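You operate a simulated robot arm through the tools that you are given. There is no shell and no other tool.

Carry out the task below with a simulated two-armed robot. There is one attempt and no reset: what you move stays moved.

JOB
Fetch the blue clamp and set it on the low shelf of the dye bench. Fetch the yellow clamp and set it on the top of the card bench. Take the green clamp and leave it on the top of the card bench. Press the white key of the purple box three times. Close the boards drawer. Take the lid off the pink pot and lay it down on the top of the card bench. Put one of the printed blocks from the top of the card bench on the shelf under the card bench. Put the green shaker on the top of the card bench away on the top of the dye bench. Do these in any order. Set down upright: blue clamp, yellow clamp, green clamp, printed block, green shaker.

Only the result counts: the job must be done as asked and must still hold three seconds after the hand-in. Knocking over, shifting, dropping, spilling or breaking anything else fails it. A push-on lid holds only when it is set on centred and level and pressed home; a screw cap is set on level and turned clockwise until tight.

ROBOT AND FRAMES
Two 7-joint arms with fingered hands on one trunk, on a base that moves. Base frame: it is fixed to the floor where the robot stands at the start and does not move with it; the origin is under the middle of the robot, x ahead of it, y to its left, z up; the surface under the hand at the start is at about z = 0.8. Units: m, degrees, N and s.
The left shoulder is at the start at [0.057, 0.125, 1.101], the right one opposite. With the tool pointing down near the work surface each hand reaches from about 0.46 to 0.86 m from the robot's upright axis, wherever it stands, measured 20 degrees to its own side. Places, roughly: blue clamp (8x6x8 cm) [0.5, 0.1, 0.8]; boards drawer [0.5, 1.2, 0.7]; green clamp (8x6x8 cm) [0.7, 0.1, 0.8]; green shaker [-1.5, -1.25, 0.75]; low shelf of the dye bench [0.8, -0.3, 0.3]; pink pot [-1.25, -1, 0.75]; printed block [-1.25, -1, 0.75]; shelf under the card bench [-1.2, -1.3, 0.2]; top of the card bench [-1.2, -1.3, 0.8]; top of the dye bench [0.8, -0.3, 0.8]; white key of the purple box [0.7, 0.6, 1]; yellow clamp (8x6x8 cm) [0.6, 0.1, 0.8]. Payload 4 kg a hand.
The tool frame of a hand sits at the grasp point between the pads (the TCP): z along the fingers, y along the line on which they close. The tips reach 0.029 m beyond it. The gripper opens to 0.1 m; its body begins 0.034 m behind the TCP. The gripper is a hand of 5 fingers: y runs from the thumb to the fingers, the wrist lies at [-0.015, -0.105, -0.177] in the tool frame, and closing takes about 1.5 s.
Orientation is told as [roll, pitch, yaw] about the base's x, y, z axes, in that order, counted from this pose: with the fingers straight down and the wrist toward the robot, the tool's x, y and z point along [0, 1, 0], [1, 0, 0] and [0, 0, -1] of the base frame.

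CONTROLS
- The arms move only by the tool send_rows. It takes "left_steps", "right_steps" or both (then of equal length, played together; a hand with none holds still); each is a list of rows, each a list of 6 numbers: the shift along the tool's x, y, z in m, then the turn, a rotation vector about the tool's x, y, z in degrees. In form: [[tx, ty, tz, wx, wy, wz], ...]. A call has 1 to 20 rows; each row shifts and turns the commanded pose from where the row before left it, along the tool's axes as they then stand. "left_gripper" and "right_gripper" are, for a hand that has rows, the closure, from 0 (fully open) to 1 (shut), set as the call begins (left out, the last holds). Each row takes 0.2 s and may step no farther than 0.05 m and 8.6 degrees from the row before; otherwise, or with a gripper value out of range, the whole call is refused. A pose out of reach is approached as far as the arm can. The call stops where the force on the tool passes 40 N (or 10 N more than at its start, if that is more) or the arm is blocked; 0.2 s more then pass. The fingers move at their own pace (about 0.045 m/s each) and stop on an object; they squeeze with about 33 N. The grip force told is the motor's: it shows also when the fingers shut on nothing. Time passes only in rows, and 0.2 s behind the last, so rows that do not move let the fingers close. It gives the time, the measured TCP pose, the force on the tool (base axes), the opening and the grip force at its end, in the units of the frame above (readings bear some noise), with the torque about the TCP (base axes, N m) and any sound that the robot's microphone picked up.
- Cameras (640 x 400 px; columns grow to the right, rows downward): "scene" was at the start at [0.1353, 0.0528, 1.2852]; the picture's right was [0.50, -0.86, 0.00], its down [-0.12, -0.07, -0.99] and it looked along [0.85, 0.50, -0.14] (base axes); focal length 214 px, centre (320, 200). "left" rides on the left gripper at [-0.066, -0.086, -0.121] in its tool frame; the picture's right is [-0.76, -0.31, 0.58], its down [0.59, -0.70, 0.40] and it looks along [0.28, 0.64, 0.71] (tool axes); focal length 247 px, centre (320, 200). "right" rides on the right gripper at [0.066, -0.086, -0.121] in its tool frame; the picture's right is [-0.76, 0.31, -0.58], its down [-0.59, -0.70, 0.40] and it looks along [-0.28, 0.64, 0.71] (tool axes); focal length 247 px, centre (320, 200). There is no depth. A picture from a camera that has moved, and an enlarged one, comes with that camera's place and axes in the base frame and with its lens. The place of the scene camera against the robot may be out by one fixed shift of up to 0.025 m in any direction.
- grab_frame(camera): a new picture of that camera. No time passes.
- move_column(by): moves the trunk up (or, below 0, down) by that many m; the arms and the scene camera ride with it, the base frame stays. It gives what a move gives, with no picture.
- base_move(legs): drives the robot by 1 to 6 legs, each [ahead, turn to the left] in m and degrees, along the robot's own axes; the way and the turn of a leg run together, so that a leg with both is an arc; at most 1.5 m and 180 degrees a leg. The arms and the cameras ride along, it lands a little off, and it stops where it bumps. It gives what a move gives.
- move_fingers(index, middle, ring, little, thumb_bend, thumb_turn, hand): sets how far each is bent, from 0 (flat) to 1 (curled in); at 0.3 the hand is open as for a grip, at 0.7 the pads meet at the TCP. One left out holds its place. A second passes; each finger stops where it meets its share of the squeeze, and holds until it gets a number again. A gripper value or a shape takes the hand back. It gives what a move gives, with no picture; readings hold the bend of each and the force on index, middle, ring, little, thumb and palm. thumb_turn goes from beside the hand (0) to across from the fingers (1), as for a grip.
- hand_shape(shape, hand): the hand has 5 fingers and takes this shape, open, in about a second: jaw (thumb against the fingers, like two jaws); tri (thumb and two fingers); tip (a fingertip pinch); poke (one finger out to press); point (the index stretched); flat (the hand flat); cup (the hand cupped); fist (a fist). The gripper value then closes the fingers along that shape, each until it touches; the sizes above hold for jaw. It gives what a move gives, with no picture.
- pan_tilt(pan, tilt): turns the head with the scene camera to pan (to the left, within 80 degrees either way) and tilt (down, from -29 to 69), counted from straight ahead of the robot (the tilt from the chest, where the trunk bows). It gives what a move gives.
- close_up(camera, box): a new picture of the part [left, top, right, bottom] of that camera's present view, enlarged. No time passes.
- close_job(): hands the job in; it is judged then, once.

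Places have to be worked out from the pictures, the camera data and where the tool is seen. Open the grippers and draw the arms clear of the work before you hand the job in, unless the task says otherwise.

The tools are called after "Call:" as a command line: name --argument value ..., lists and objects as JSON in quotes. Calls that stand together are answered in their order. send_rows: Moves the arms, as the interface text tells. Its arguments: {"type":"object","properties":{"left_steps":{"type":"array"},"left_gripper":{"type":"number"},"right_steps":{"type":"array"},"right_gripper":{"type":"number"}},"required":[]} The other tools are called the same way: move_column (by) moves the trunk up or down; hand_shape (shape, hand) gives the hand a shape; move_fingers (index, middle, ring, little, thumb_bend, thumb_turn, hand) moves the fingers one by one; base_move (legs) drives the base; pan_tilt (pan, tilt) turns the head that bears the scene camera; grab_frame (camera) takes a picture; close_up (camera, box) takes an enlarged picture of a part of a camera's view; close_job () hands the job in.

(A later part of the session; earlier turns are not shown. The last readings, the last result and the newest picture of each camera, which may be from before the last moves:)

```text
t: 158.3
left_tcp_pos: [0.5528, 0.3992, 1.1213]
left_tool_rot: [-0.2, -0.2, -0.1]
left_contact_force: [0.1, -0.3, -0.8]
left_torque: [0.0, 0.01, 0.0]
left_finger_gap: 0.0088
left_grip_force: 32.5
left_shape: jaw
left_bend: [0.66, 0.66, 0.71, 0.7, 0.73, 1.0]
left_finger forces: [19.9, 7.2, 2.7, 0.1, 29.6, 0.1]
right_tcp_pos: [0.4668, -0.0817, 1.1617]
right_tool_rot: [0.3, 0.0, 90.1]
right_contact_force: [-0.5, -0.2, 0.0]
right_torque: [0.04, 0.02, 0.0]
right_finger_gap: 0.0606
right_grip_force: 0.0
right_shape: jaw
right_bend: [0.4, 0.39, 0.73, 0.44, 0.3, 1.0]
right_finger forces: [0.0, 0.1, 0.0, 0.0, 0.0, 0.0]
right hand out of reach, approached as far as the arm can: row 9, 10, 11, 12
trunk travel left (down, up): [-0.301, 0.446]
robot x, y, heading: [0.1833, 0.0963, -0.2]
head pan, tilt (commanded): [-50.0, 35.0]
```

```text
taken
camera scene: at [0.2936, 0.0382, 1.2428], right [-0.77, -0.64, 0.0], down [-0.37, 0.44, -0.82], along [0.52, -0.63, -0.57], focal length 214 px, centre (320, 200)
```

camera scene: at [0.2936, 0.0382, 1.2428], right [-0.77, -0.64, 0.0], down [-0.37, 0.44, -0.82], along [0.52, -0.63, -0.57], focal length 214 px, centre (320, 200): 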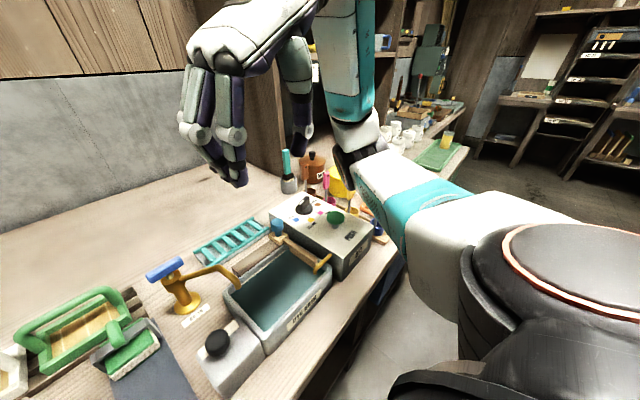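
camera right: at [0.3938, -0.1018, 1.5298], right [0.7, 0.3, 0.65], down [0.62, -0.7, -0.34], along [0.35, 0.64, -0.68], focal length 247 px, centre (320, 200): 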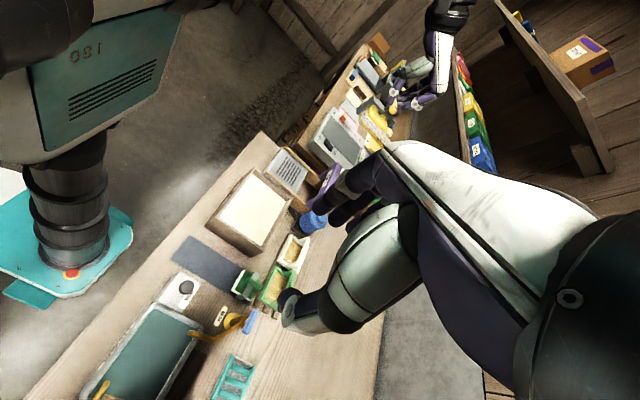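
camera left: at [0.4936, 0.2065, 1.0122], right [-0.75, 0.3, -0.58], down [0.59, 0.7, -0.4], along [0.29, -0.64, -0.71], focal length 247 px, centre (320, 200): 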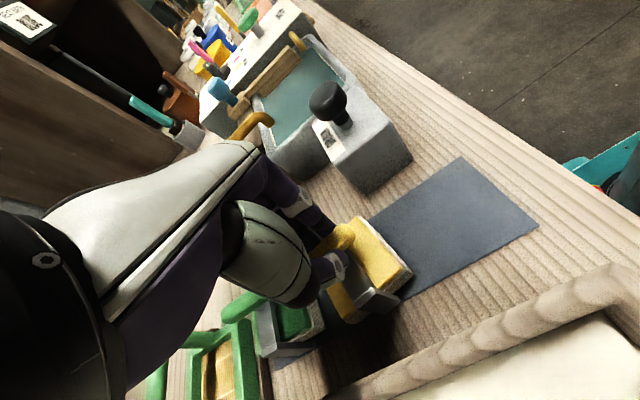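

The right arm can't take yaw 90 here without its elbow sagging over the dye pots. The shaker needs a return trip to this bench anyway, so I'll carry yellow now and fetch green with the left hand later. First I'll return the right hand to yaw 0.

Call:
send_rows --right_steps '[[0, 0, 0, 0, 0, 8.2], [0, 0, 0, 0, 0, 8.2], [0, 0, 0, 0, 0, 8.2], [0, 0, 0, 0, 0, 8.2], [0, 0, 0, 0, 0, 8.2], [0, 0, 0, 0, 0, 8.2], [0, 0, 0, 0, 0, 8.2], [0, 0, 0, 0, 0, 8.2], [0, 0, 0, 0, 0, 8.2], [0, 0, 0, 0, 0, 8.2], [0, 0, 0, 0, 0, 8.2]]' --right_gripper 0.0

Call:
send_rows --right_steps '[[0, -0.03, -0.03, 0, 0, 0], [0, -0.03, -0.03, 0, 0, 0], [-0.03, 0, -0.03, 0, 0, 0], [-0.03, 0, 0, 0, 0, 0], [-0.03, 0, 0, 0, 0, 0]]' --left_steps '[[0, -0.025, -0.02, 0, 0, 0], [0, -0.025, -0.02, 0, 0, 0], [0, -0.025, 0, 0, 0, 0], [0, 0, 0, 0, 0, 0], [0, 0, 0, 0, 0, 0]]'

Call:
grab_frame --camera "scene"

```text
t: 160.7
left_tcp_pos: [0.5525, 0.4, 1.122]
left_tool_rot: [-0.2, -0.2, 0.1]
left_contact_force: [0.0, 0.6, -1.2]
left_torque: [-0.02, -0.03, 0.01]
left_finger_gap: 0.0088
left_grip_force: 32.8
left_shape: jaw
left_bend: [0.66, 0.66, 0.71, 0.7, 0.73, 1.0]
left_finger forces: [19.9, 7.1, 2.7, 0.1, 29.5, 0.0]
right_tcp_pos: [0.4668, -0.084, 1.1622]
right_tool_rot: [0.0, 0.2, -0.1]
right_contact_force: [-0.4, -0.1, 0.2]
right_torque: [0.0, 0.0, -0.02]
right_finger_gap: 0.0998
right_grip_force: 0.0
right_shape: jaw
right_bend: [0.3, 0.3, 0.3, 0.3, 0.3, 0.98]
right_finger forces: [0.0, 0.0, 0.0, 0.1, 0.0, 0.0]
trunk travel left (down, up): [-0.301, 0.446]
robot x, y, heading: [0.1835, 0.1011, -0.3]
head pan, tilt (commanded): [-50.0, 35.0]
```

```text
t: 161.9
left_tcp_pos: [0.4768, 0.3989, 1.1617]
left_tool_rot: [-0.1, -0.3, 0.0]
left_contact_force: [-0.1, 0.7, -0.9]
left_torque: [0.02, 0.02, -0.03]
left_finger_gap: 0.0087
left_grip_force: 32.9
left_shape: jaw
left_bend: [0.65, 0.66, 0.71, 0.7, 0.73, 1.0]
left_finger forces: [19.9, 7.0, 2.6, 0.1, 29.7, 0.0]
right_tcp_pos: [0.4077, -0.1741, 1.2522]
right_tool_rot: [0.0, 0.2, 0.3]
right_contact_force: [-0.3, 1.1, 0.3]
right_torque: [0.04, -0.01, 0.0]
right_finger_gap: 0.0998
right_grip_force: 0.0
right_shape: jaw
right_bend: [0.3, 0.3, 0.3, 0.3, 0.3, 0.98]
right_finger forces: [0.1, 0.0, 0.0, 0.0, 0.0, 0.0]
trunk travel left (down, up): [-0.301, 0.446]
robot x, y, heading: [0.1812, 0.0998, -0.1]
head pan, tilt (commanded): [-50.0, 35.0]
```

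```text
taken
camera scene: at [0.293, 0.0372, 1.2428], right [-0.77, -0.64, 0.0], down [-0.37, 0.44, -0.82], along [0.52, -0.63, -0.57], focal length 214 px, centre (320, 200)
```

scene: 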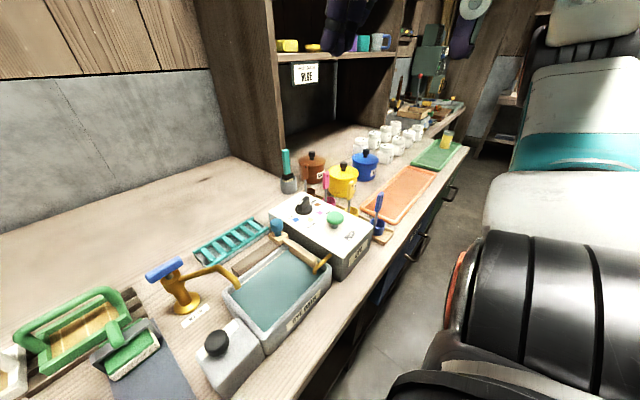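

Arms are in and nothing on the dye bench was disturbed. I'll back away from the bench and turn toward the card bench to look at it.

Call:
base_move --legs '[[-0.5, 0], [0, -130]]'

Call:
pan_tilt --pan 0 --tilt 20

Call:
grab_frame --camera "scene"

```text
t: 170.4
left_tcp_pos: [-0.2921, -0.3191, 1.1628]
left_tool_rot: [-0.2, -0.1, -132.0]
left_contact_force: [-0.1, 0.5, -1.1]
left_torque: [0.0, 0.0, 0.0]
left_finger_gap: 0.0089
left_grip_force: 32.8
left_shape: jaw
left_bend: [0.65, 0.66, 0.71, 0.7, 0.73, 1.0]
left_finger forces: [19.8, 6.9, 2.5, 0.0, 29.2, 0.1]
right_tcp_pos: [-0.6695, 0.1155, 1.2515]
right_tool_rot: [0.0, 0.1, -132.0]
right_contact_force: [0.6, 0.2, -0.2]
right_torque: [0.0, 0.01, -0.03]
right_finger_gap: 0.1
right_grip_force: 0.0
right_shape: jaw
right_bend: [0.3, 0.3, 0.3, 0.3, 0.3, 0.98]
right_finger forces: [0.0, 0.1, 0.0, 0.1, 0.0, 0.0]
trunk travel left (down, up): [-0.301, 0.446]
robot x, y, heading: [-0.3156, 0.0983, -132.3]
head pan, tilt (commanded): [-50.0, 35.0]
```

```text
t: 171.6
left_tcp_pos: [-0.2919, -0.3192, 1.163]
left_tool_rot: [-0.2, -0.3, -132.0]
left_contact_force: [-0.2, 0.1, -1.3]
left_torque: [0.0, 0.0, -0.01]
left_finger_gap: 0.0088
left_grip_force: 33.3
left_shape: jaw
left_bend: [0.65, 0.66, 0.71, 0.7, 0.73, 1.0]
left_finger forces: [19.9, 6.9, 2.4, 0.0, 29.3, 0.0]
right_tcp_pos: [-0.6713, 0.1168, 1.2527]
right_tool_rot: [0.0, 0.0, -131.9]
right_contact_force: [0.4, 0.3, -0.2]
right_torque: [0.03, -0.03, -0.02]
right_finger_gap: 0.0997
right_grip_force: 0.1
right_shape: jaw
right_bend: [0.3, 0.3, 0.3, 0.3, 0.3, 0.98]
right_finger forces: [0.0, 0.1, 0.1, 0.1, 0.0, 0.0]
trunk travel left (down, up): [-0.301, 0.446]
robot x, y, heading: [-0.3191, 0.102, -132.1]
head pan, tilt (commanded): [0.0, 20.0]
```

```text
taken
camera scene: at [-0.441, -0.0135, 1.2666], right [-0.74, 0.67, 0.0], down [0.23, 0.25, -0.94], along [-0.63, -0.7, -0.34], focal length 214 px, centre (320, 200)
```

scene: 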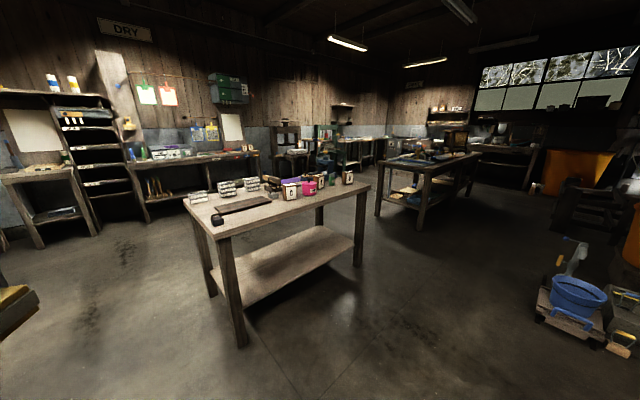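

The card bench is the free-standing table ahead, with a shelf under it. I'll zoom in on what stands on it.

Call:
close_up --camera "scene" --box '[170, 150, 390, 250]'

Call:
close_up --camera "scene" --box '[270, 160, 370, 215]'

```text
2.91 times, centred on (280, 200) of scene
camera zoom: at [-0.441, -0.0135, 1.2666], right [-0.74, 0.67, 0.0], down [0.23, 0.25, -0.94], along [-0.63, -0.7, -0.34], focal length 624 px, centre (436, 200)
```

zoom: 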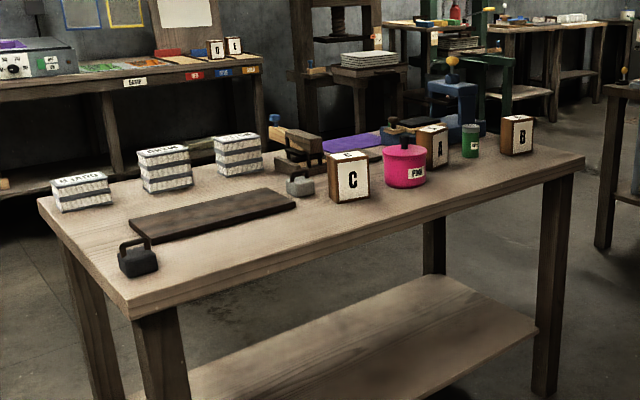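

```text
6.40 times, centred on (320, 188) of scene
camera zoom: at [-0.441, -0.0135, 1.2666], right [-0.74, 0.67, 0.0], down [0.23, 0.25, -0.94], along [-0.63, -0.7, -0.34], focal length 1373 px, centre (320, 280)
```

zoom: 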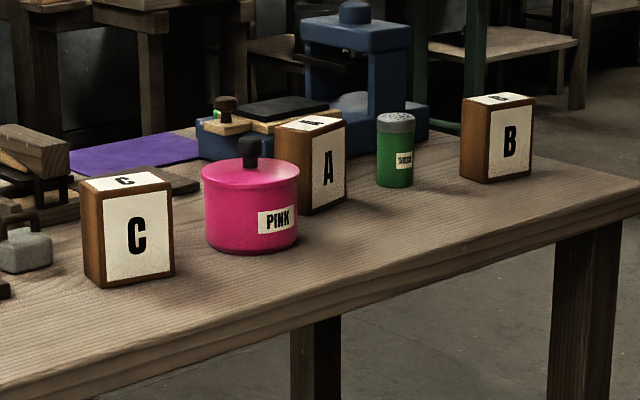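

The table spans about x −1.9…−0.66 with its front edge at y≈−0.97 facing +y, and the pot, shaker and blocks stand near y≈−1.2. I'll drive to about (−1.15, −0.5) facing it.

Call:
base_move --legs '[[0, -12], [1.02, 0], [0, 54]]'

Call:
pan_tilt --pan 0 --tilt 30

Call:
grab_frame --camera "scene"

Call:
grab_frame --camera "left"

Call:
grab_frame --camera "right"

```text
t: 180.2
left_tcp_pos: [-0.8509, -0.7896, 1.161]
left_tool_rot: [-0.2, -0.3, -90.5]
left_contact_force: [-1.0, 0.7, -2.0]
left_torque: [0.02, 0.05, 0.0]
left_finger_gap: 0.009
left_grip_force: 33.0
left_shape: jaw
left_bend: [0.65, 0.72, 0.71, 0.7, 0.73, 1.0]
left_finger forces: [19.8, 7.0, 2.5, 0.1, 29.1, 0.0]
right_tcp_pos: [-1.4224, -0.7162, 1.2527]
right_tool_rot: [0.1, 0.1, -90.6]
right_contact_force: [0.1, -0.2, -0.3]
right_torque: [-0.02, 0.03, 0.02]
right_finger_gap: 0.0998
right_grip_force: 0.1
right_shape: jaw
right_bend: [0.3, 0.3, 0.3, 0.3, 0.3, 0.98]
right_finger forces: [0.0, 0.0, 0.1, 0.0, 0.0, 0.0]
trunk travel left (down, up): [-0.301, 0.446]
robot x, y, heading: [-1.1489, -0.492, -90.7]
head pan, tilt (commanded): [0.0, 20.0]
```

```text
t: 180.9
left_tcp_pos: [-0.8512, -0.7887, 1.1627]
left_tool_rot: [-0.1, -0.3, -90.7]
left_contact_force: [0.0, -0.2, -1.7]
left_torque: [0.02, 0.0, -0.03]
left_finger_gap: 0.0088
left_grip_force: 33.1
left_shape: jaw
left_bend: [0.65, 0.72, 0.71, 0.7, 0.73, 1.0]
left_finger forces: [19.8, 7.0, 2.5, 0.0, 29.1, 0.0]
right_tcp_pos: [-1.4225, -0.7164, 1.2517]
right_tool_rot: [0.2, 0.1, -90.5]
right_contact_force: [-0.3, 0.6, -0.6]
right_torque: [-0.05, 0.01, -0.02]
right_finger_gap: 0.0998
right_grip_force: 0.0
right_shape: jaw
right_bend: [0.3, 0.3, 0.3, 0.3, 0.3, 0.98]
right_finger forces: [0.1, 0.0, 0.0, 0.0, 0.0, 0.0]
trunk travel left (down, up): [-0.301, 0.446]
robot x, y, heading: [-1.1468, -0.4896, -90.6]
head pan, tilt (commanded): [0.0, 30.0]
```

```text
taken
camera scene: at [-1.164, -0.6459, 1.2506], right [-1.0, 0.01, 0.0], down [0.01, 0.5, -0.87], along [-0.01, -0.87, -0.5], focal length 214 px, centre (320, 200)
```

scene: 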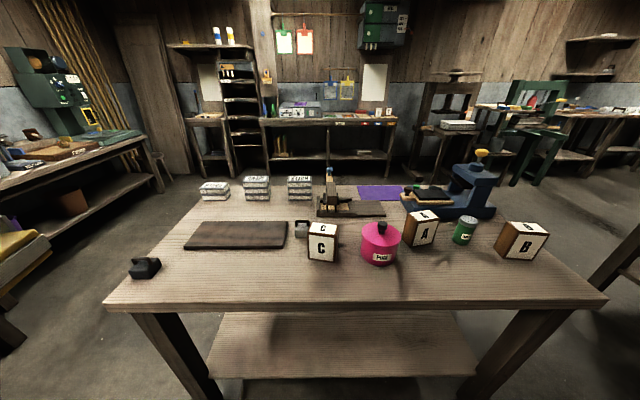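

```text
taken
camera left: at [-0.9158, -0.7038, 1.283], right [-0.76, 0.31, -0.58], down [0.59, 0.7, -0.4], along [0.28, -0.65, -0.71], focal length 247 px, centre (320, 200)
```

left: 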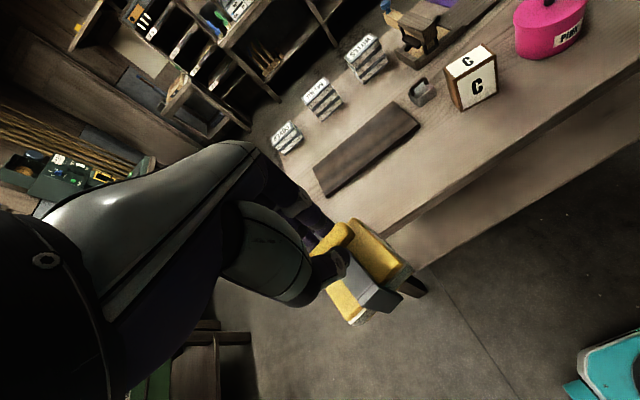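

```text
taken
camera right: at [-1.3561, -0.6295, 1.373], right [-0.76, -0.3, 0.58], down [-0.58, 0.71, -0.4], along [-0.29, -0.64, -0.71], focal length 247 px, centre (320, 200)
```

right: 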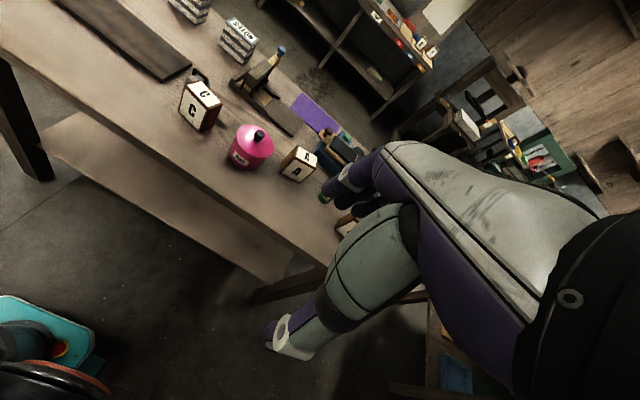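

The free strip in front of the plank, around [−0.85, −1.08], suits the yellow clamp. I'll move over it and lower to about z=0.92.

Call:
send_rows --left_steps '[[0, 0.0415, 0, 0, 0, 0], [0, 0.0415, 0, 0, 0, 0], [0, 0.0415, 0, 0, 0, 0], [0, 0.0415, 0, 0, 0, 0], [0, 0.0415, 0, 0, 0, 0], [0, 0.0415, 0, 0, 0, 0], [0, 0.0415, 0, 0, 0, 0], [0, 0, 0.04, 0, 0, 0], [0, 0, 0.04, 0, 0, 0], [0, 0, 0.04, 0, 0, 0], [0, 0, 0.04, 0, 0, 0], [0, 0, 0.04, 0, 0, 0], [0, 0, 0.04, 0, 0, 0]]'

Call:
grab_frame --camera "scene"

Call:
grab_frame --camera "left"

```text
t: 183.7
left_tcp_pos: [-0.8529, -1.0825, 0.9233]
left_tool_rot: [-0.2, -0.2, -90.6]
left_contact_force: [0.4, -0.8, -0.7]
left_torque: [-0.01, 0.01, 0.0]
left_finger_gap: 0.009
left_grip_force: 32.9
left_shape: jaw
left_bend: [0.65, 0.72, 0.7, 0.7, 0.73, 1.0]
left_finger forces: [20.2, 6.8, 2.3, 0.0, 29.3, 0.0]
right_tcp_pos: [-1.4226, -0.7168, 1.2524]
right_tool_rot: [0.1, 0.1, -90.5]
right_contact_force: [0.4, -1.0, -0.6]
right_torque: [0.03, 0.01, 0.01]
right_finger_gap: 0.0997
right_grip_force: 0.1
right_shape: jaw
right_bend: [0.3, 0.3, 0.3, 0.3, 0.3, 0.98]
right_finger forces: [0.0, 0.0, 0.1, 0.1, 0.0, 0.1]
trunk travel left (down, up): [-0.301, 0.446]
robot x, y, heading: [-1.1454, -0.4911, -90.7]
head pan, tilt (commanded): [0.0, 30.0]
```

```text
taken
camera scene: at [-1.1638, -0.6466, 1.2504], right [-1.0, 0.01, 0.0], down [0.01, 0.5, -0.87], along [-0.01, -0.87, -0.5], focal length 214 px, centre (320, 200)
```

scene: 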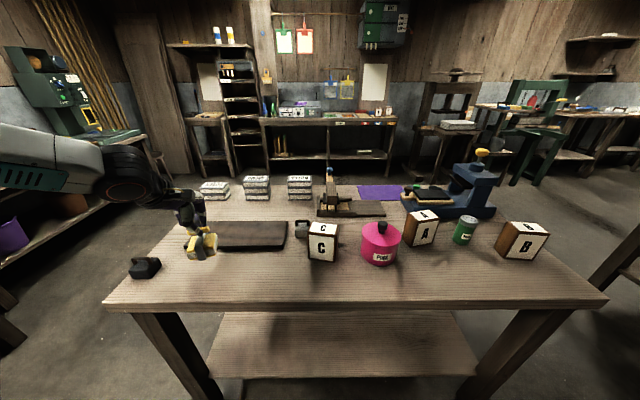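

```text
taken
camera left: at [-0.9178, -0.9957, 1.0438], right [-0.76, 0.31, -0.58], down [0.59, 0.7, -0.4], along [0.27, -0.65, -0.71], focal length 247 px, centre (320, 200)
```

left: 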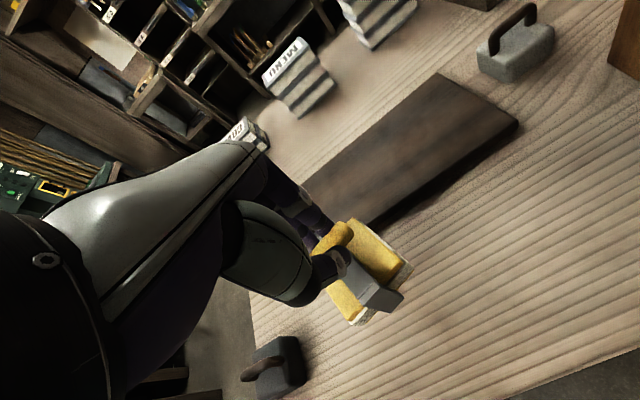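

I'll shift 1.5 cm toward the front edge to clear the plank, and lower until contact.

Call:
send_rows --left_steps '[[0, -0.015, 0.01, 0, 0, 0], [0, 0, 0.015, 0, 0, 0], [0, 0, 0.01, 0, 0, 0], [0, 0, 0.006, 0, 0, 0], [0, 0, 0.004, 0, 0, 0], [0, 0, 0.004, 0, 0, 0]]'

```text
t: 185.1
left_tcp_pos: [-0.8534, -1.0672, 0.8749]
left_tool_rot: [-0.2, -0.2, -90.5]
left_contact_force: [-0.3, -0.2, -1.0]
left_torque: [-0.02, 0.01, 0.03]
left_finger_gap: 0.0089
left_grip_force: 33.0
left_shape: jaw
left_bend: [0.65, 0.72, 0.7, 0.7, 0.73, 1.0]
left_finger forces: [20.2, 6.8, 2.3, 0.1, 29.2, 0.1]
right_tcp_pos: [-1.4231, -0.7157, 1.2519]
right_tool_rot: [0.1, 0.1, -90.5]
right_contact_force: [-0.5, 0.3, -0.4]
right_torque: [-0.03, 0.03, 0.01]
right_finger_gap: 0.0996
right_grip_force: 0.0
right_shape: jaw
right_bend: [0.3, 0.3, 0.3, 0.3, 0.3, 0.98]
right_finger forces: [0.1, 0.0, 0.0, 0.0, 0.1, 0.1]
trunk travel left (down, up): [-0.301, 0.446]
robot x, y, heading: [-1.1482, -0.4953, -90.5]
head pan, tilt (commanded): [0.0, 30.0]
```

No contact at z=0.875. Continuing down in 4 mm rows.

Call:
send_rows --left_steps '[[0, 0, 0.004, 0, 0, 0], [0, 0, 0.004, 0, 0, 0], [0, 0, 0.004, 0, 0, 0]]'

Call:
close_up --camera "scene" --box '[150, 200, 250, 290]'

```text
t: 185.9
left_tcp_pos: [-0.8546, -1.0669, 0.8663]
left_tool_rot: [-0.2, -0.6, -90.6]
left_contact_force: [1.7, 4.0, 16.9]
left_torque: [0.0, -0.04, -0.07]
left_finger_gap: 0.0097
left_grip_force: 32.8
left_shape: jaw
left_bend: [0.66, 0.72, 0.7, 0.7, 0.73, 0.99]
left_finger forces: [20.3, 7.9, 2.5, 0.1, 33.9, 0.0]
right_tcp_pos: [-1.4222, -0.7136, 1.2518]
right_tool_rot: [0.0, -0.1, -90.4]
right_contact_force: [-0.1, -0.3, -0.3]
right_torque: [0.02, 0.01, 0.02]
right_finger_gap: 0.0995
right_grip_force: 0.1
right_shape: jaw
right_bend: [0.3, 0.3, 0.3, 0.3, 0.3, 0.98]
right_finger forces: [0.0, 0.0, 0.1, 0.1, 0.0, 0.0]
trunk travel left (down, up): [-0.301, 0.446]
robot x, y, heading: [-1.1494, -0.4892, -90.8]
head pan, tilt (commanded): [0.0, 30.0]
```

```text
4.44 times, centred on (200, 245) of scene
camera zoom: at [-1.1644, -0.6442, 1.2511], right [-1.0, 0.01, 0.0], down [0.01, 0.5, -0.87], along [-0.01, -0.87, -0.5], focal length 953 px, centre (853, 0)
```

zoom: 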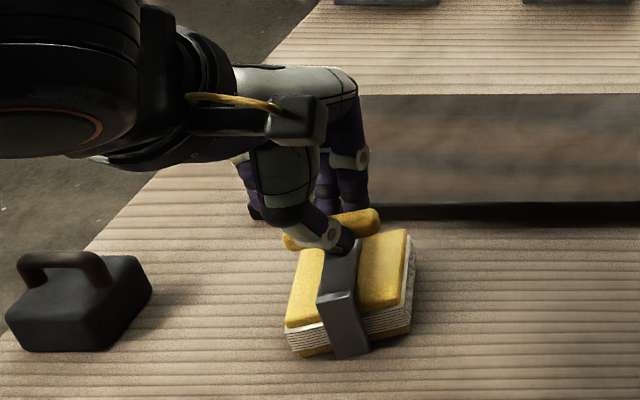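

Firm contact at 17 N, so the clamp is on the table. I'll ease up 2 mm and open the hand.

Call:
send_rows --left_steps '[[0, 0, -0.002, 0, 0, 0], [0, 0, 0, 0, 0, 0], [0, 0, 0, 0, 0, 0], [0, 0, 0, 0, 0, 0], [0, 0, 0, 0, 0, 0], [0, 0, 0, 0, 0, 0], [0, 0, 0, 0, 0, 0]]' --left_gripper 0.3

Call:
close_up --camera "scene" --box '[150, 200, 250, 290]'

```text
t: 187.5
left_tcp_pos: [-0.8531, -1.0675, 0.8655]
left_tool_rot: [-0.2, -0.3, -90.5]
left_contact_force: [-0.3, -0.1, -0.2]
left_torque: [0.02, 0.0, -0.02]
left_finger_gap: 0.0696
left_grip_force: 0.1
left_shape: jaw
left_bend: [0.41, 0.36, 0.26, 0.41, 0.31, 0.99]
left_finger forces: [0.1, 0.1, 0.0, 0.0, 0.0, 0.1]
right_tcp_pos: [-1.4217, -0.7152, 1.2521]
right_tool_rot: [0.1, 0.1, -90.5]
right_contact_force: [-0.6, 0.2, 0.4]
right_torque: [-0.02, 0.0, 0.02]
right_finger_gap: 0.0999
right_grip_force: 0.0
right_shape: jaw
right_bend: [0.3, 0.3, 0.3, 0.3, 0.3, 0.98]
right_finger forces: [0.0, 0.0, 0.0, 0.0, 0.0, 0.0]
trunk travel left (down, up): [-0.301, 0.446]
robot x, y, heading: [-1.1429, -0.4886, -90.9]
head pan, tilt (commanded): [0.0, 30.0]
```

```text
4.44 times, centred on (200, 245) of scene
camera zoom: at [-1.164, -0.646, 1.2505], right [-1.0, 0.01, 0.0], down [0.01, 0.5, -0.87], along [-0.01, -0.87, -0.5], focal length 953 px, centre (853, 0)
```

zoom: 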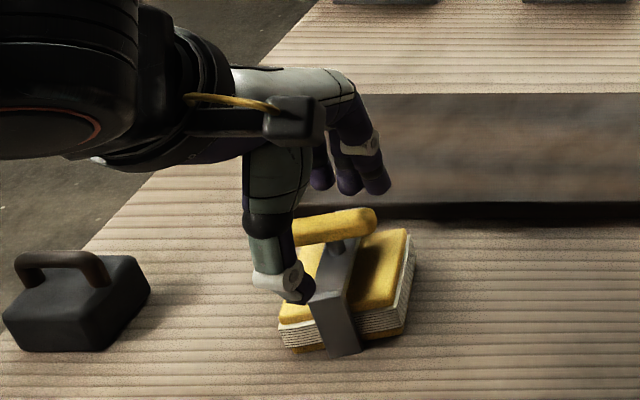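

The yellow clamp stands upright and the fingers are clear. Lifting the hand straight up.

Call:
send_rows --left_steps '[[0, 0, -0.015, 0, 0, 0], [0, 0, -0.025, 0, 0, 0], [0, 0, -0.04, 0, 0, 0], [0, 0, -0.045, 0, 0, 0], [0, 0, -0.045, 0, 0, 0], [0, -0.03, -0.03, 0, 0, 0], [0, -0.04, 0, 0, 0, 0], [0, -0.04, 0, 0, 0, 0]]' --left_gripper 0.0

Call:
grab_frame --camera "scene"

Call:
grab_frame --camera "left"

```text
t: 189.3
left_tcp_pos: [-0.8528, -0.9547, 1.0645]
left_tool_rot: [-0.2, -0.4, -90.6]
left_contact_force: [0.0, 0.1, -1.1]
left_torque: [-0.05, 0.0, 0.01]
left_finger_gap: 0.1
left_grip_force: 0.0
left_shape: jaw
left_bend: [0.3, 0.3, 0.3, 0.3, 0.3, 0.98]
left_finger forces: [0.0, 0.0, 0.0, 0.0, 0.0, 0.0]
right_tcp_pos: [-1.4227, -0.7142, 1.2538]
right_tool_rot: [0.0, 0.0, -90.5]
right_contact_force: [0.4, 1.0, 0.0]
right_torque: [-0.01, 0.0, -0.02]
right_finger_gap: 0.0997
right_grip_force: 0.1
right_shape: jaw
right_bend: [0.3, 0.3, 0.3, 0.3, 0.3, 0.98]
right_finger forces: [0.0, 0.0, 0.0, 0.0, 0.0, 0.0]
trunk travel left (down, up): [-0.301, 0.446]
robot x, y, heading: [-1.1427, -0.4925, -91.0]
head pan, tilt (commanded): [0.0, 30.0]
```

```text
taken
camera scene: at [-1.1638, -0.6452, 1.2507], right [-1.0, 0.01, 0.0], down [0.01, 0.5, -0.87], along [-0.01, -0.87, -0.5], focal length 214 px, centre (320, 200)
```

scene: 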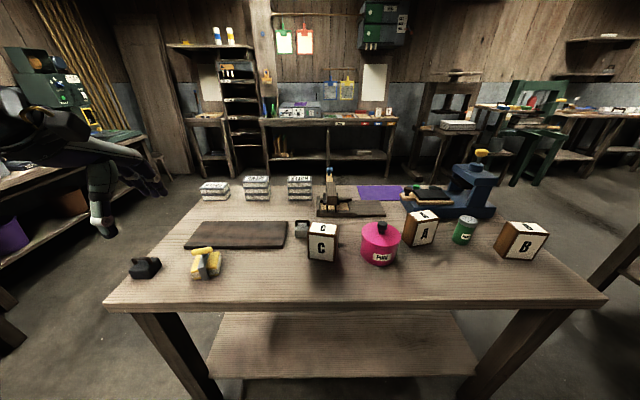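

```text
taken
camera left: at [-0.9177, -0.8688, 1.1853], right [-0.76, 0.31, -0.58], down [0.59, 0.7, -0.4], along [0.27, -0.65, -0.71], focal length 247 px, centre (320, 200)
```

left: 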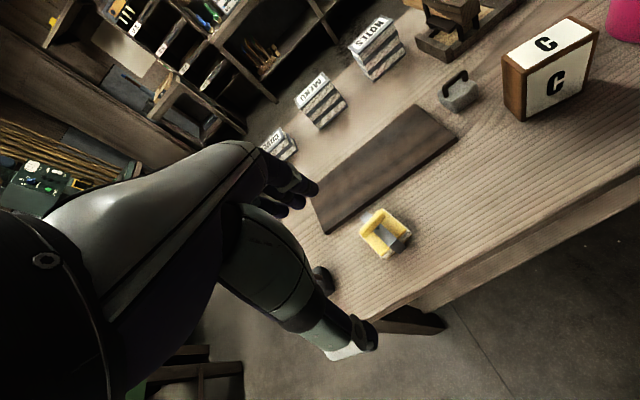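

The yellow clamp stands well on the card bench. Now a closer look at the pot and its lid, the blocks and the shaker.

Call:
close_up --camera "scene" --box '[290, 200, 430, 280]'

Call:
close_up --camera "scene" --box '[400, 190, 560, 270]'

Call:
close_up --camera "right" --box '[150, 60, 350, 200]'

```text
4.57 times, centred on (360, 240) of scene
camera zoom: at [-1.1638, -0.6452, 1.2507], right [-1.0, 0.01, 0.0], down [0.01, 0.5, -0.87], along [-0.01, -0.87, -0.5], focal length 980 px, centre (137, 17)
```

zoom: 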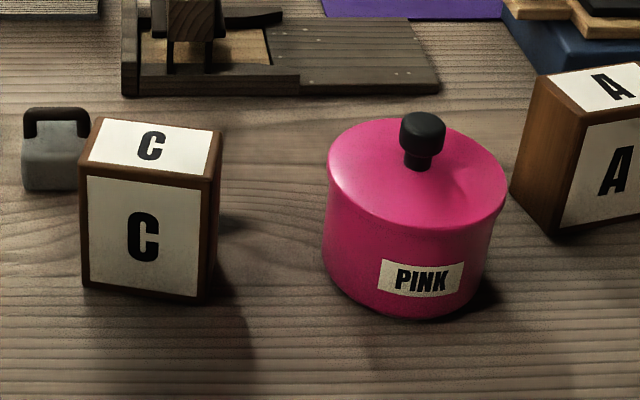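

```text
4.00 times, centred on (480, 230) of scene
camera zoom: at [-1.1638, -0.6452, 1.2507], right [-1.0, 0.01, 0.0], down [0.01, 0.5, -0.87], along [-0.01, -0.87, -0.5], focal length 858 px, centre (-320, 80)
```

zoom: 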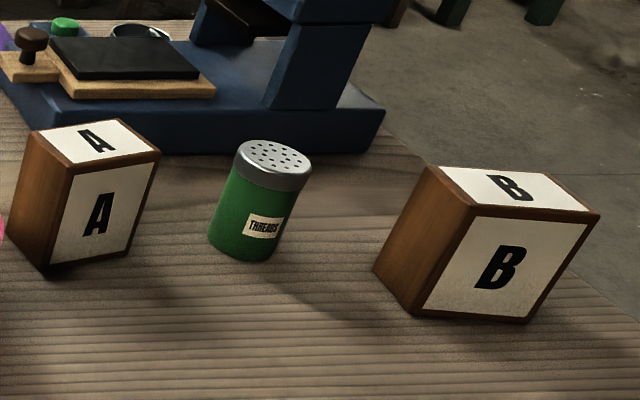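

```text
2.86 times, centred on (250, 130) of right
camera zoom: at [-1.3558, -0.6285, 1.3731], right [-0.76, -0.3, 0.58], down [-0.58, 0.71, -0.4], along [-0.29, -0.64, -0.71], focal length 706 px, centre (520, 400)
```

zoom: 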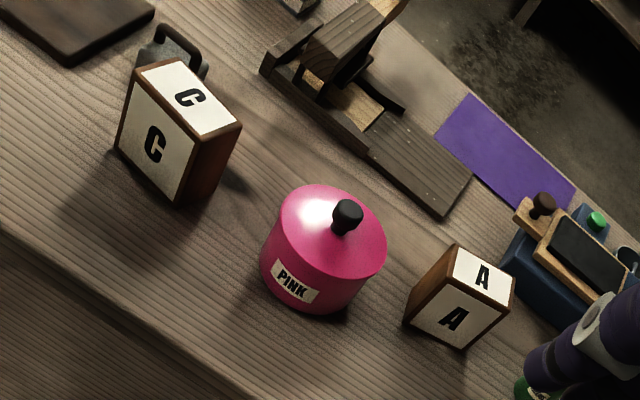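

The pot has a domed lid with a black knob, and the shaker is between A and B. I'll bring the right hand closer to the pot for a better position fix.

Call:
send_rows --right_steps '[[0.016, 0.035, 0.029, 0, 0, 0], [0.016, 0.035, 0.029, 0, 0, 0], [0.016, 0.035, 0.029, 0, 0, 0], [0.016, 0.035, 0.029, 0, 0, 0], [0.016, 0.035, 0.029, 0, 0, 0], [0.016, 0.035, 0.029, 0, 0, 0], [0.016, 0.035, 0.029, 0, 0, 0]]'

Call:
grab_frame --camera "right"

Call:
grab_frame --camera "scene"

```text
t: 190.9
left_tcp_pos: [-0.8523, -0.9559, 1.0645]
left_tool_rot: [-0.2, -0.1, -90.5]
left_contact_force: [0.6, -0.6, 0.4]
left_torque: [0.02, 0.0, -0.01]
left_finger_gap: 0.0997
left_grip_force: 0.1
left_shape: jaw
left_bend: [0.3, 0.3, 0.3, 0.3, 0.3, 0.98]
left_finger forces: [0.0, 0.0, 0.1, 0.1, 0.0, 0.1]
right_tcp_pos: [-1.3122, -0.9615, 1.0479]
right_tool_rot: [0.1, 0.1, -90.7]
right_contact_force: [0.7, -1.1, 0.0]
right_torque: [-0.03, -0.02, -0.01]
right_finger_gap: 0.0998
right_grip_force: 0.0
right_shape: jaw
right_bend: [0.3, 0.3, 0.3, 0.3, 0.3, 0.98]
right_finger forces: [0.0, 0.1, 0.0, 0.0, 0.0, 0.1]
trunk travel left (down, up): [-0.301, 0.446]
robot x, y, heading: [-1.1502, -0.4911, -90.6]
head pan, tilt (commanded): [0.0, 30.0]
```

```text
taken
camera right: at [-1.247, -0.8757, 1.1692], right [-0.76, -0.3, 0.58], down [-0.58, 0.71, -0.4], along [-0.29, -0.64, -0.71], focal length 247 px, centre (320, 200)
```

right: 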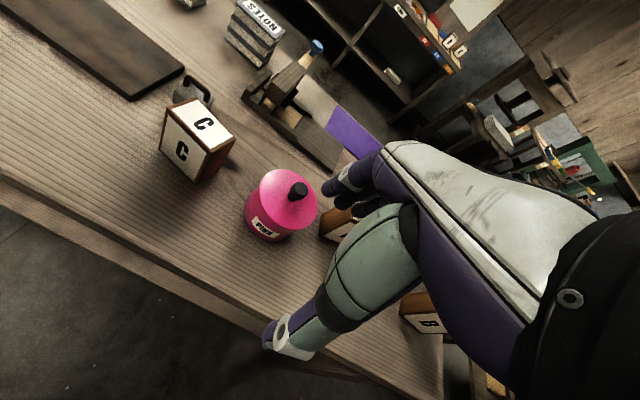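

```text
taken
camera scene: at [-1.1639, -0.6466, 1.2504], right [-1.0, 0.01, 0.0], down [0.01, 0.5, -0.87], along [-0.01, -0.87, -0.5], focal length 214 px, centre (320, 200)
```

scene: 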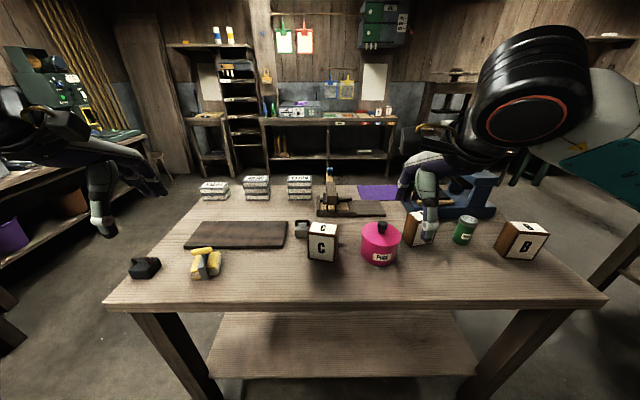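

The knob solves to about [−1.324, −1.125, 0.88] from two right-hand views. I'll set the right hand to the three-finger shape and look at it.

Call:
hand_shape --shape "tri" --hand "right"

Call:
close_up --camera "right" --box '[200, 130, 420, 370]'

Call:
close_up --camera "scene" --box '[360, 120, 500, 270]'

```text
t: 191.8
left_tcp_pos: [-0.8525, -0.9563, 1.0658]
left_tool_rot: [-0.1, -0.2, -90.5]
left_contact_force: [0.7, 0.6, -0.3]
left_torque: [0.0, 0.0, 0.0]
left_finger_gap: 0.0997
left_grip_force: 0.0
left_shape: jaw
left_bend: [0.3, 0.3, 0.3, 0.3, 0.3, 0.98]
left_finger forces: [0.1, 0.0, 0.0, 0.1, 0.0, 0.1]
right_tcp_pos: [-1.314, -0.9601, 1.0498]
right_tool_rot: [0.1, 0.1, -90.5]
right_contact_force: [0.3, 0.0, 0.1]
right_torque: [0.0, -0.03, 0.01]
right_finger_gap: 0.1
right_grip_force: 0.0
right_shape: tri
right_bend: [0.3, 0.3, 0.99, 0.99, 0.3, 0.98]
right_finger forces: [0.0, 0.0, 0.0, 0.1, 0.0, 0.1]
trunk travel left (down, up): [-0.301, 0.446]
robot x, y, heading: [-1.1483, -0.4929, -90.5]
head pan, tilt (commanded): [0.0, 30.0]
```

```text
1.67 times, centred on (310, 250) of right
camera zoom: at [-1.2472, -0.8744, 1.1701], right [-0.76, -0.3, 0.58], down [-0.58, 0.71, -0.4], along [-0.29, -0.64, -0.71], focal length 412 px, centre (337, 117)
```

zoom: 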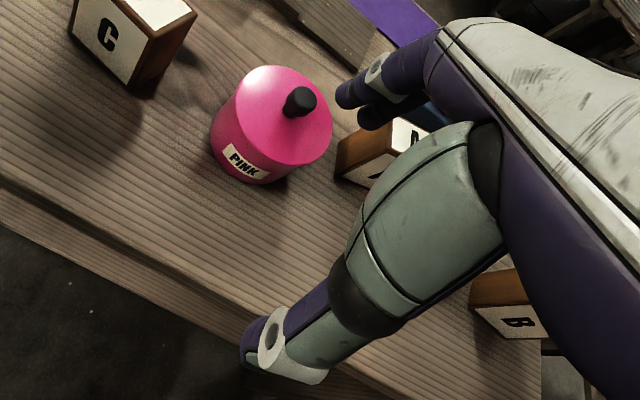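

```text
2.67 times, centred on (430, 195) of scene
camera zoom: at [-1.164, -0.6459, 1.2506], right [-1.0, 0.01, 0.0], down [0.01, 0.5, -0.87], along [-0.01, -0.87, -0.5], focal length 572 px, centre (27, 213)
```

zoom: 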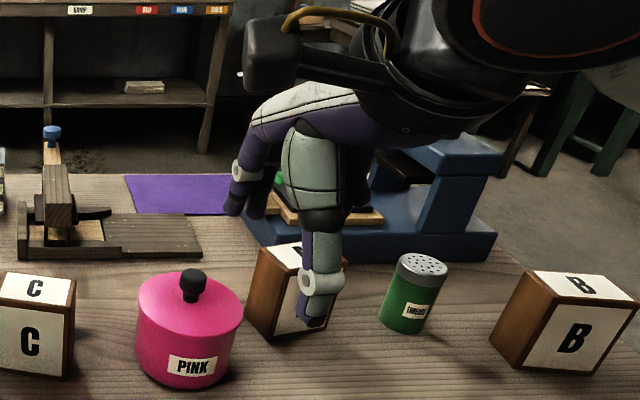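

The three-finger shape leaves thumb, index and middle out. I'll move over the knob at z≈0.99 and check the alignment with the hand camera.

Call:
send_rows --right_steps '[[-0.002, 0.033, 0.005, 0, 0, 0], [-0.002, 0.033, 0.01, 0, 0, 0], [-0.002, 0.033, 0.015, 0, 0, 0], [-0.002, 0.033, 0.015, 0, 0, 0], [-0.002, 0.033, 0.015, 0, 0, 0]]' --right_gripper 0.3

Call:
grab_frame --camera "right"

Call:
close_up --camera "scene" --box '[320, 150, 460, 280]'

```text
t: 193.0
left_tcp_pos: [-0.853, -0.9561, 1.0638]
left_tool_rot: [-0.2, -0.3, -90.6]
left_contact_force: [0.8, 0.5, 0.0]
left_torque: [-0.01, -0.02, 0.01]
left_finger_gap: 0.1
left_grip_force: 0.1
left_shape: jaw
left_bend: [0.3, 0.3, 0.3, 0.3, 0.3, 0.98]
left_finger forces: [0.0, 0.0, 0.0, 0.0, 0.1, 0.0]
right_tcp_pos: [-1.322, -1.1254, 0.9877]
right_tool_rot: [0.0, 0.1, -90.4]
right_contact_force: [-0.3, 0.0, 1.1]
right_torque: [0.0, -0.03, 0.0]
right_finger_gap: 0.0702
right_grip_force: 0.0
right_shape: tri
right_bend: [0.41, 0.35, 0.99, 0.99, 0.3, 0.99]
right_finger forces: [0.1, 0.1, 0.0, 0.0, 0.0, 0.1]
trunk travel left (down, up): [-0.301, 0.446]
robot x, y, heading: [-1.146, -0.4893, -90.8]
head pan, tilt (commanded): [0.0, 30.0]
```

```text
taken
camera right: at [-1.2566, -1.0404, 1.1096], right [-0.76, -0.3, 0.58], down [-0.58, 0.71, -0.4], along [-0.29, -0.64, -0.71], focal length 247 px, centre (320, 200)
```

right: 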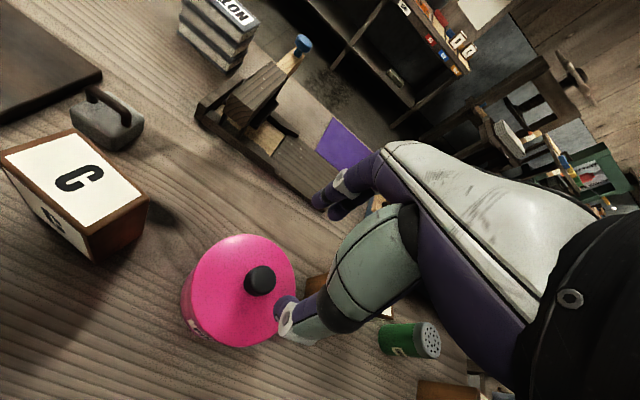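

```text
3.08 times, centred on (390, 215) of scene
camera zoom: at [-1.1639, -0.6465, 1.2504], right [-1.0, 0.01, 0.0], down [0.01, 0.5, -0.87], along [-0.01, -0.87, -0.5], focal length 660 px, centre (105, 154)
```

zoom: 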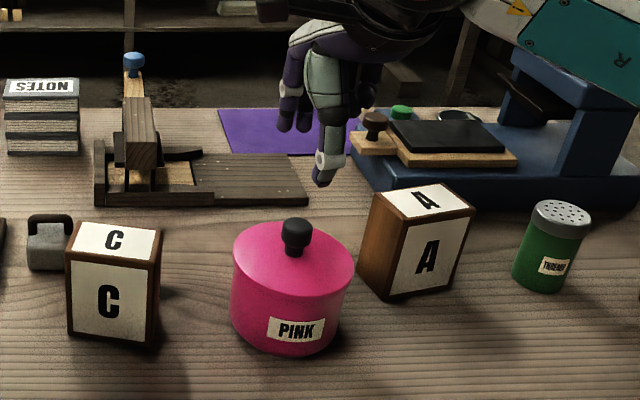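

Two closer rays put the knob at about [−1.322, −1.117, 0.888]. I'll shift 8 mm back and descend to z≈0.93.

Call:
send_rows --right_steps '[[0, -0.004, 0.02, 0, 0, 0], [0, -0.004, 0.02, 0, 0, 0], [0, 0, 0.017, 0, 0, 0]]'

Call:
grab_frame --camera "right"

Call:
close_up --camera "scene" --box '[330, 170, 450, 280]'

```text
t: 193.8
left_tcp_pos: [-0.8522, -0.9551, 1.0641]
left_tool_rot: [-0.2, -0.3, -90.5]
left_contact_force: [-0.2, 1.3, 1.2]
left_torque: [-0.02, -0.03, 0.0]
left_finger_gap: 0.0997
left_grip_force: 0.1
left_shape: jaw
left_bend: [0.3, 0.3, 0.3, 0.3, 0.3, 0.98]
left_finger forces: [0.1, 0.0, 0.0, 0.1, 0.0, 0.0]
right_tcp_pos: [-1.3225, -1.1183, 0.9311]
right_tool_rot: [0.1, -0.1, -90.5]
right_contact_force: [0.2, -0.3, 0.0]
right_torque: [-0.01, 0.02, -0.03]
right_finger_gap: 0.0701
right_grip_force: 0.2
right_shape: tri
right_bend: [0.41, 0.35, 0.99, 0.99, 0.3, 0.99]
right_finger forces: [0.1, 0.0, 0.0, 0.0, 0.1, 0.0]
trunk travel left (down, up): [-0.301, 0.446]
robot x, y, heading: [-1.1521, -0.4919, -90.6]
head pan, tilt (commanded): [0.0, 30.0]
```

```text
taken
camera right: at [-1.2572, -1.0318, 1.0523], right [-0.76, -0.3, 0.58], down [-0.58, 0.71, -0.4], along [-0.29, -0.64, -0.71], focal length 247 px, centre (320, 200)
```

right: 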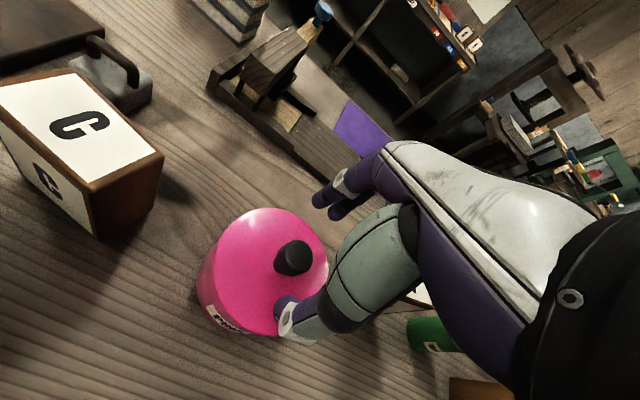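

```text
3.64 times, centred on (390, 225) of scene
camera zoom: at [-1.164, -0.6461, 1.2505], right [-1.0, 0.01, 0.0], down [0.01, 0.5, -0.87], along [-0.01, -0.87, -0.5], focal length 780 px, centre (66, 109)
```

zoom: 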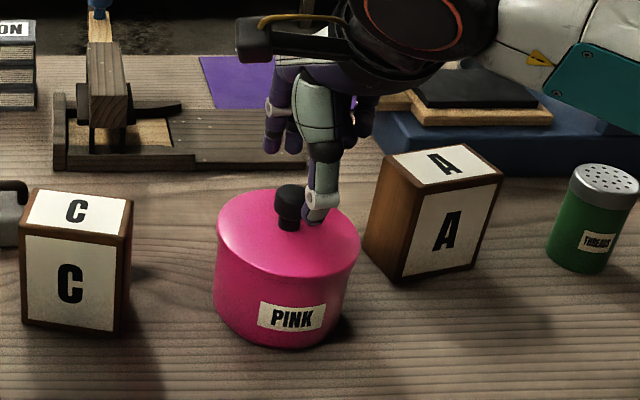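

The knob is centred under the TCP at [−1.323, −1.117]. I'll lower in small rows to about z=0.90, watching for touch on the lid.

Call:
send_rows --right_steps '[[0, 0, 0.012, 0, 0, 0], [0, 0, 0.01, 0, 0, 0], [0, 0, 0.006, 0, 0, 0]]'

Call:
close_up --camera "right" --box '[180, 140, 420, 360]'

Call:
close_up --camera "scene" --box '[340, 190, 430, 280]'

```text
t: 194.6
left_tcp_pos: [-0.8524, -0.9565, 1.064]
left_tool_rot: [-0.1, -0.2, -90.5]
left_contact_force: [-0.5, 0.1, -0.9]
left_torque: [0.01, -0.01, -0.02]
left_finger_gap: 0.0999
left_grip_force: 0.1
left_shape: jaw
left_bend: [0.3, 0.3, 0.3, 0.3, 0.3, 0.98]
left_finger forces: [0.1, 0.0, 0.1, 0.0, 0.0, 0.0]
right_tcp_pos: [-1.3239, -1.1171, 0.9031]
right_tool_rot: [0.0, 0.2, -90.4]
right_contact_force: [0.3, 0.1, 0.4]
right_torque: [-0.02, -0.03, -0.02]
right_finger_gap: 0.0703
right_grip_force: 0.1
right_shape: tri
right_bend: [0.41, 0.35, 0.99, 0.99, 0.3, 0.99]
right_finger forces: [0.0, 0.1, 0.1, 0.1, 0.0, 0.0]
trunk travel left (down, up): [-0.301, 0.446]
robot x, y, heading: [-1.1497, -0.4898, -90.8]
head pan, tilt (commanded): [0.0, 30.0]
```

```text
1.82 times, centred on (300, 250) of right
camera zoom: at [-1.2573, -1.0321, 1.0244], right [-0.76, -0.3, 0.58], down [-0.58, 0.71, -0.4], along [-0.29, -0.64, -0.71], focal length 449 px, centre (356, 109)
```

zoom: 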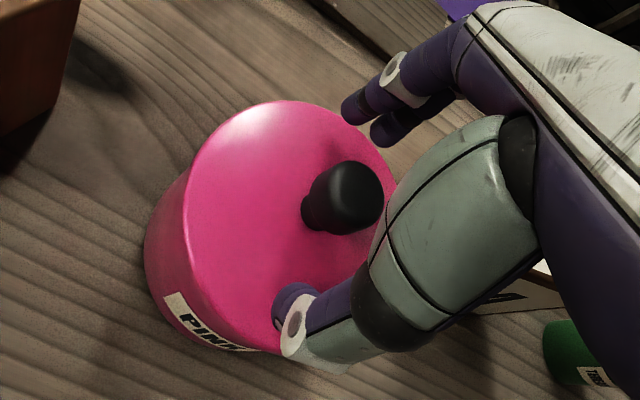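

```text
4.44 times, centred on (385, 235) of scene
camera zoom: at [-1.164, -0.646, 1.2505], right [-1.0, 0.01, 0.0], down [0.01, 0.5, -0.87], along [-0.01, -0.87, -0.5], focal length 953 px, centre (31, 44)
```

zoom: 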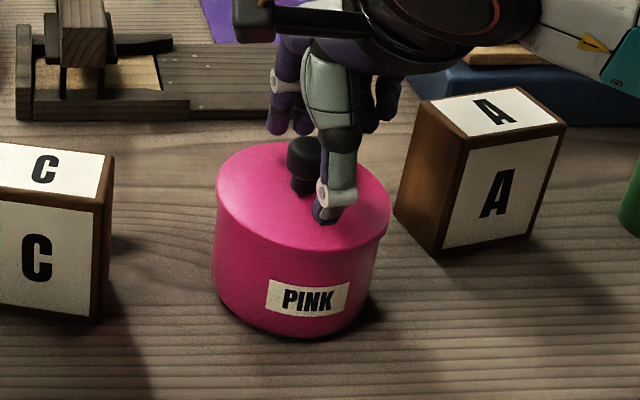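

The knob is centred between thumb and fingers with no contact yet. Two more small steps down, then close.

Call:
send_rows --right_steps '[[0, 0, 0.004, 0, 0, 0], [0, 0, 0.003, 0, 0, 0]]'

```text
t: 195.2
left_tcp_pos: [-0.8533, -0.9568, 1.064]
left_tool_rot: [-0.2, -0.2, -90.7]
left_contact_force: [-0.6, 0.4, -0.2]
left_torque: [0.02, 0.02, 0.0]
left_finger_gap: 0.0997
left_grip_force: 0.0
left_shape: jaw
left_bend: [0.3, 0.3, 0.3, 0.3, 0.3, 0.98]
left_finger forces: [0.0, 0.0, 0.0, 0.0, 0.1, 0.0]
right_tcp_pos: [-1.3236, -1.1187, 0.8974]
right_tool_rot: [0.0, 0.1, -90.5]
right_contact_force: [1.2, 0.3, 0.4]
right_torque: [0.07, -0.04, 0.02]
right_finger_gap: 0.07
right_grip_force: 0.0
right_shape: tri
right_bend: [0.41, 0.35, 0.99, 0.99, 0.3, 0.99]
right_finger forces: [0.0, 0.0, 0.0, 0.0, 0.0, 0.0]
trunk travel left (down, up): [-0.301, 0.446]
robot x, y, heading: [-1.1471, -0.4922, -90.6]
head pan, tilt (commanded): [0.0, 30.0]
```

Still free at z=0.897. Closing the three fingers on the knob.

Call:
send_rows --right_steps '[[0, 0, 0, 0, 0, 0], [0, 0, 0, 0, 0, 0], [0, 0, 0, 0, 0, 0], [0, 0, 0, 0, 0, 0], [0, 0, 0, 0, 0, 0], [0, 0, 0, 0, 0, 0], [0, 0, 0, 0, 0, 0]]' --right_gripper 1.0

Call:
close_up --camera "right" --box '[180, 140, 420, 360]'

Call:
close_up --camera "scene" --box '[340, 190, 430, 280]'

```text
t: 196.8
left_tcp_pos: [-0.8535, -0.9567, 1.0649]
left_tool_rot: [-0.2, -0.2, -90.5]
left_contact_force: [-0.3, 1.0, -0.3]
left_torque: [-0.01, 0.04, 0.02]
left_finger_gap: 0.1
left_grip_force: 0.1
left_shape: jaw
left_bend: [0.3, 0.3, 0.3, 0.3, 0.3, 0.98]
left_finger forces: [0.1, 0.1, 0.1, 0.0, 0.0, 0.0]
right_tcp_pos: [-1.3233, -1.119, 0.8964]
right_tool_rot: [0.0, 0.1, -90.5]
right_contact_force: [0.5, 0.8, -0.9]
right_torque: [-0.02, 0.0, 0.03]
right_finger_gap: 0.0174
right_grip_force: 32.7
right_shape: tri
right_bend: [0.65, 0.73, 1.0, 1.0, 0.74, 1.0]
right_finger forces: [15.5, 12.7, 0.0, 0.0, 26.4, 0.0]
trunk travel left (down, up): [-0.301, 0.446]
robot x, y, heading: [-1.1462, -0.4942, -90.7]
head pan, tilt (commanded): [0.0, 30.0]
heard: snap
```

```text
1.82 times, centred on (300, 250) of right
camera zoom: at [-1.2571, -1.0322, 1.0176], right [-0.76, -0.3, 0.58], down [-0.58, 0.71, -0.4], along [-0.29, -0.64, -0.71], focal length 449 px, centre (356, 109)
```

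zoom: 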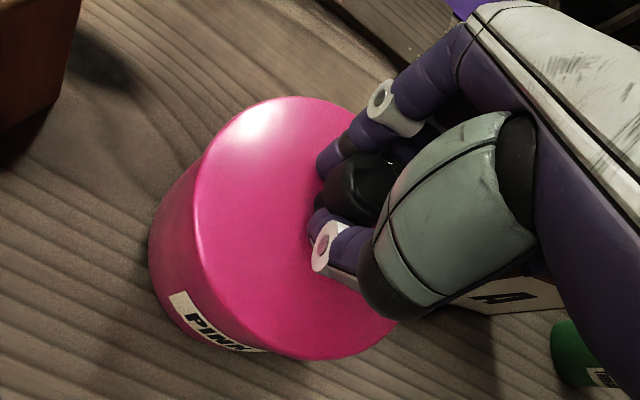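

```text
4.44 times, centred on (385, 235) of scene
camera zoom: at [-1.164, -0.6461, 1.2505], right [-1.0, 0.01, 0.0], down [0.01, 0.5, -0.87], along [-0.01, -0.87, -0.5], focal length 953 px, centre (31, 44)
```

zoom: 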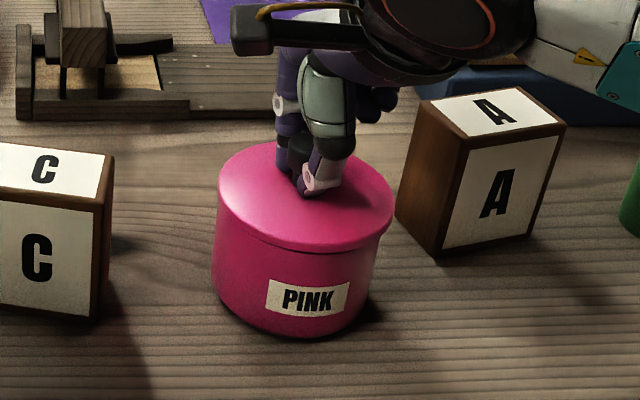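

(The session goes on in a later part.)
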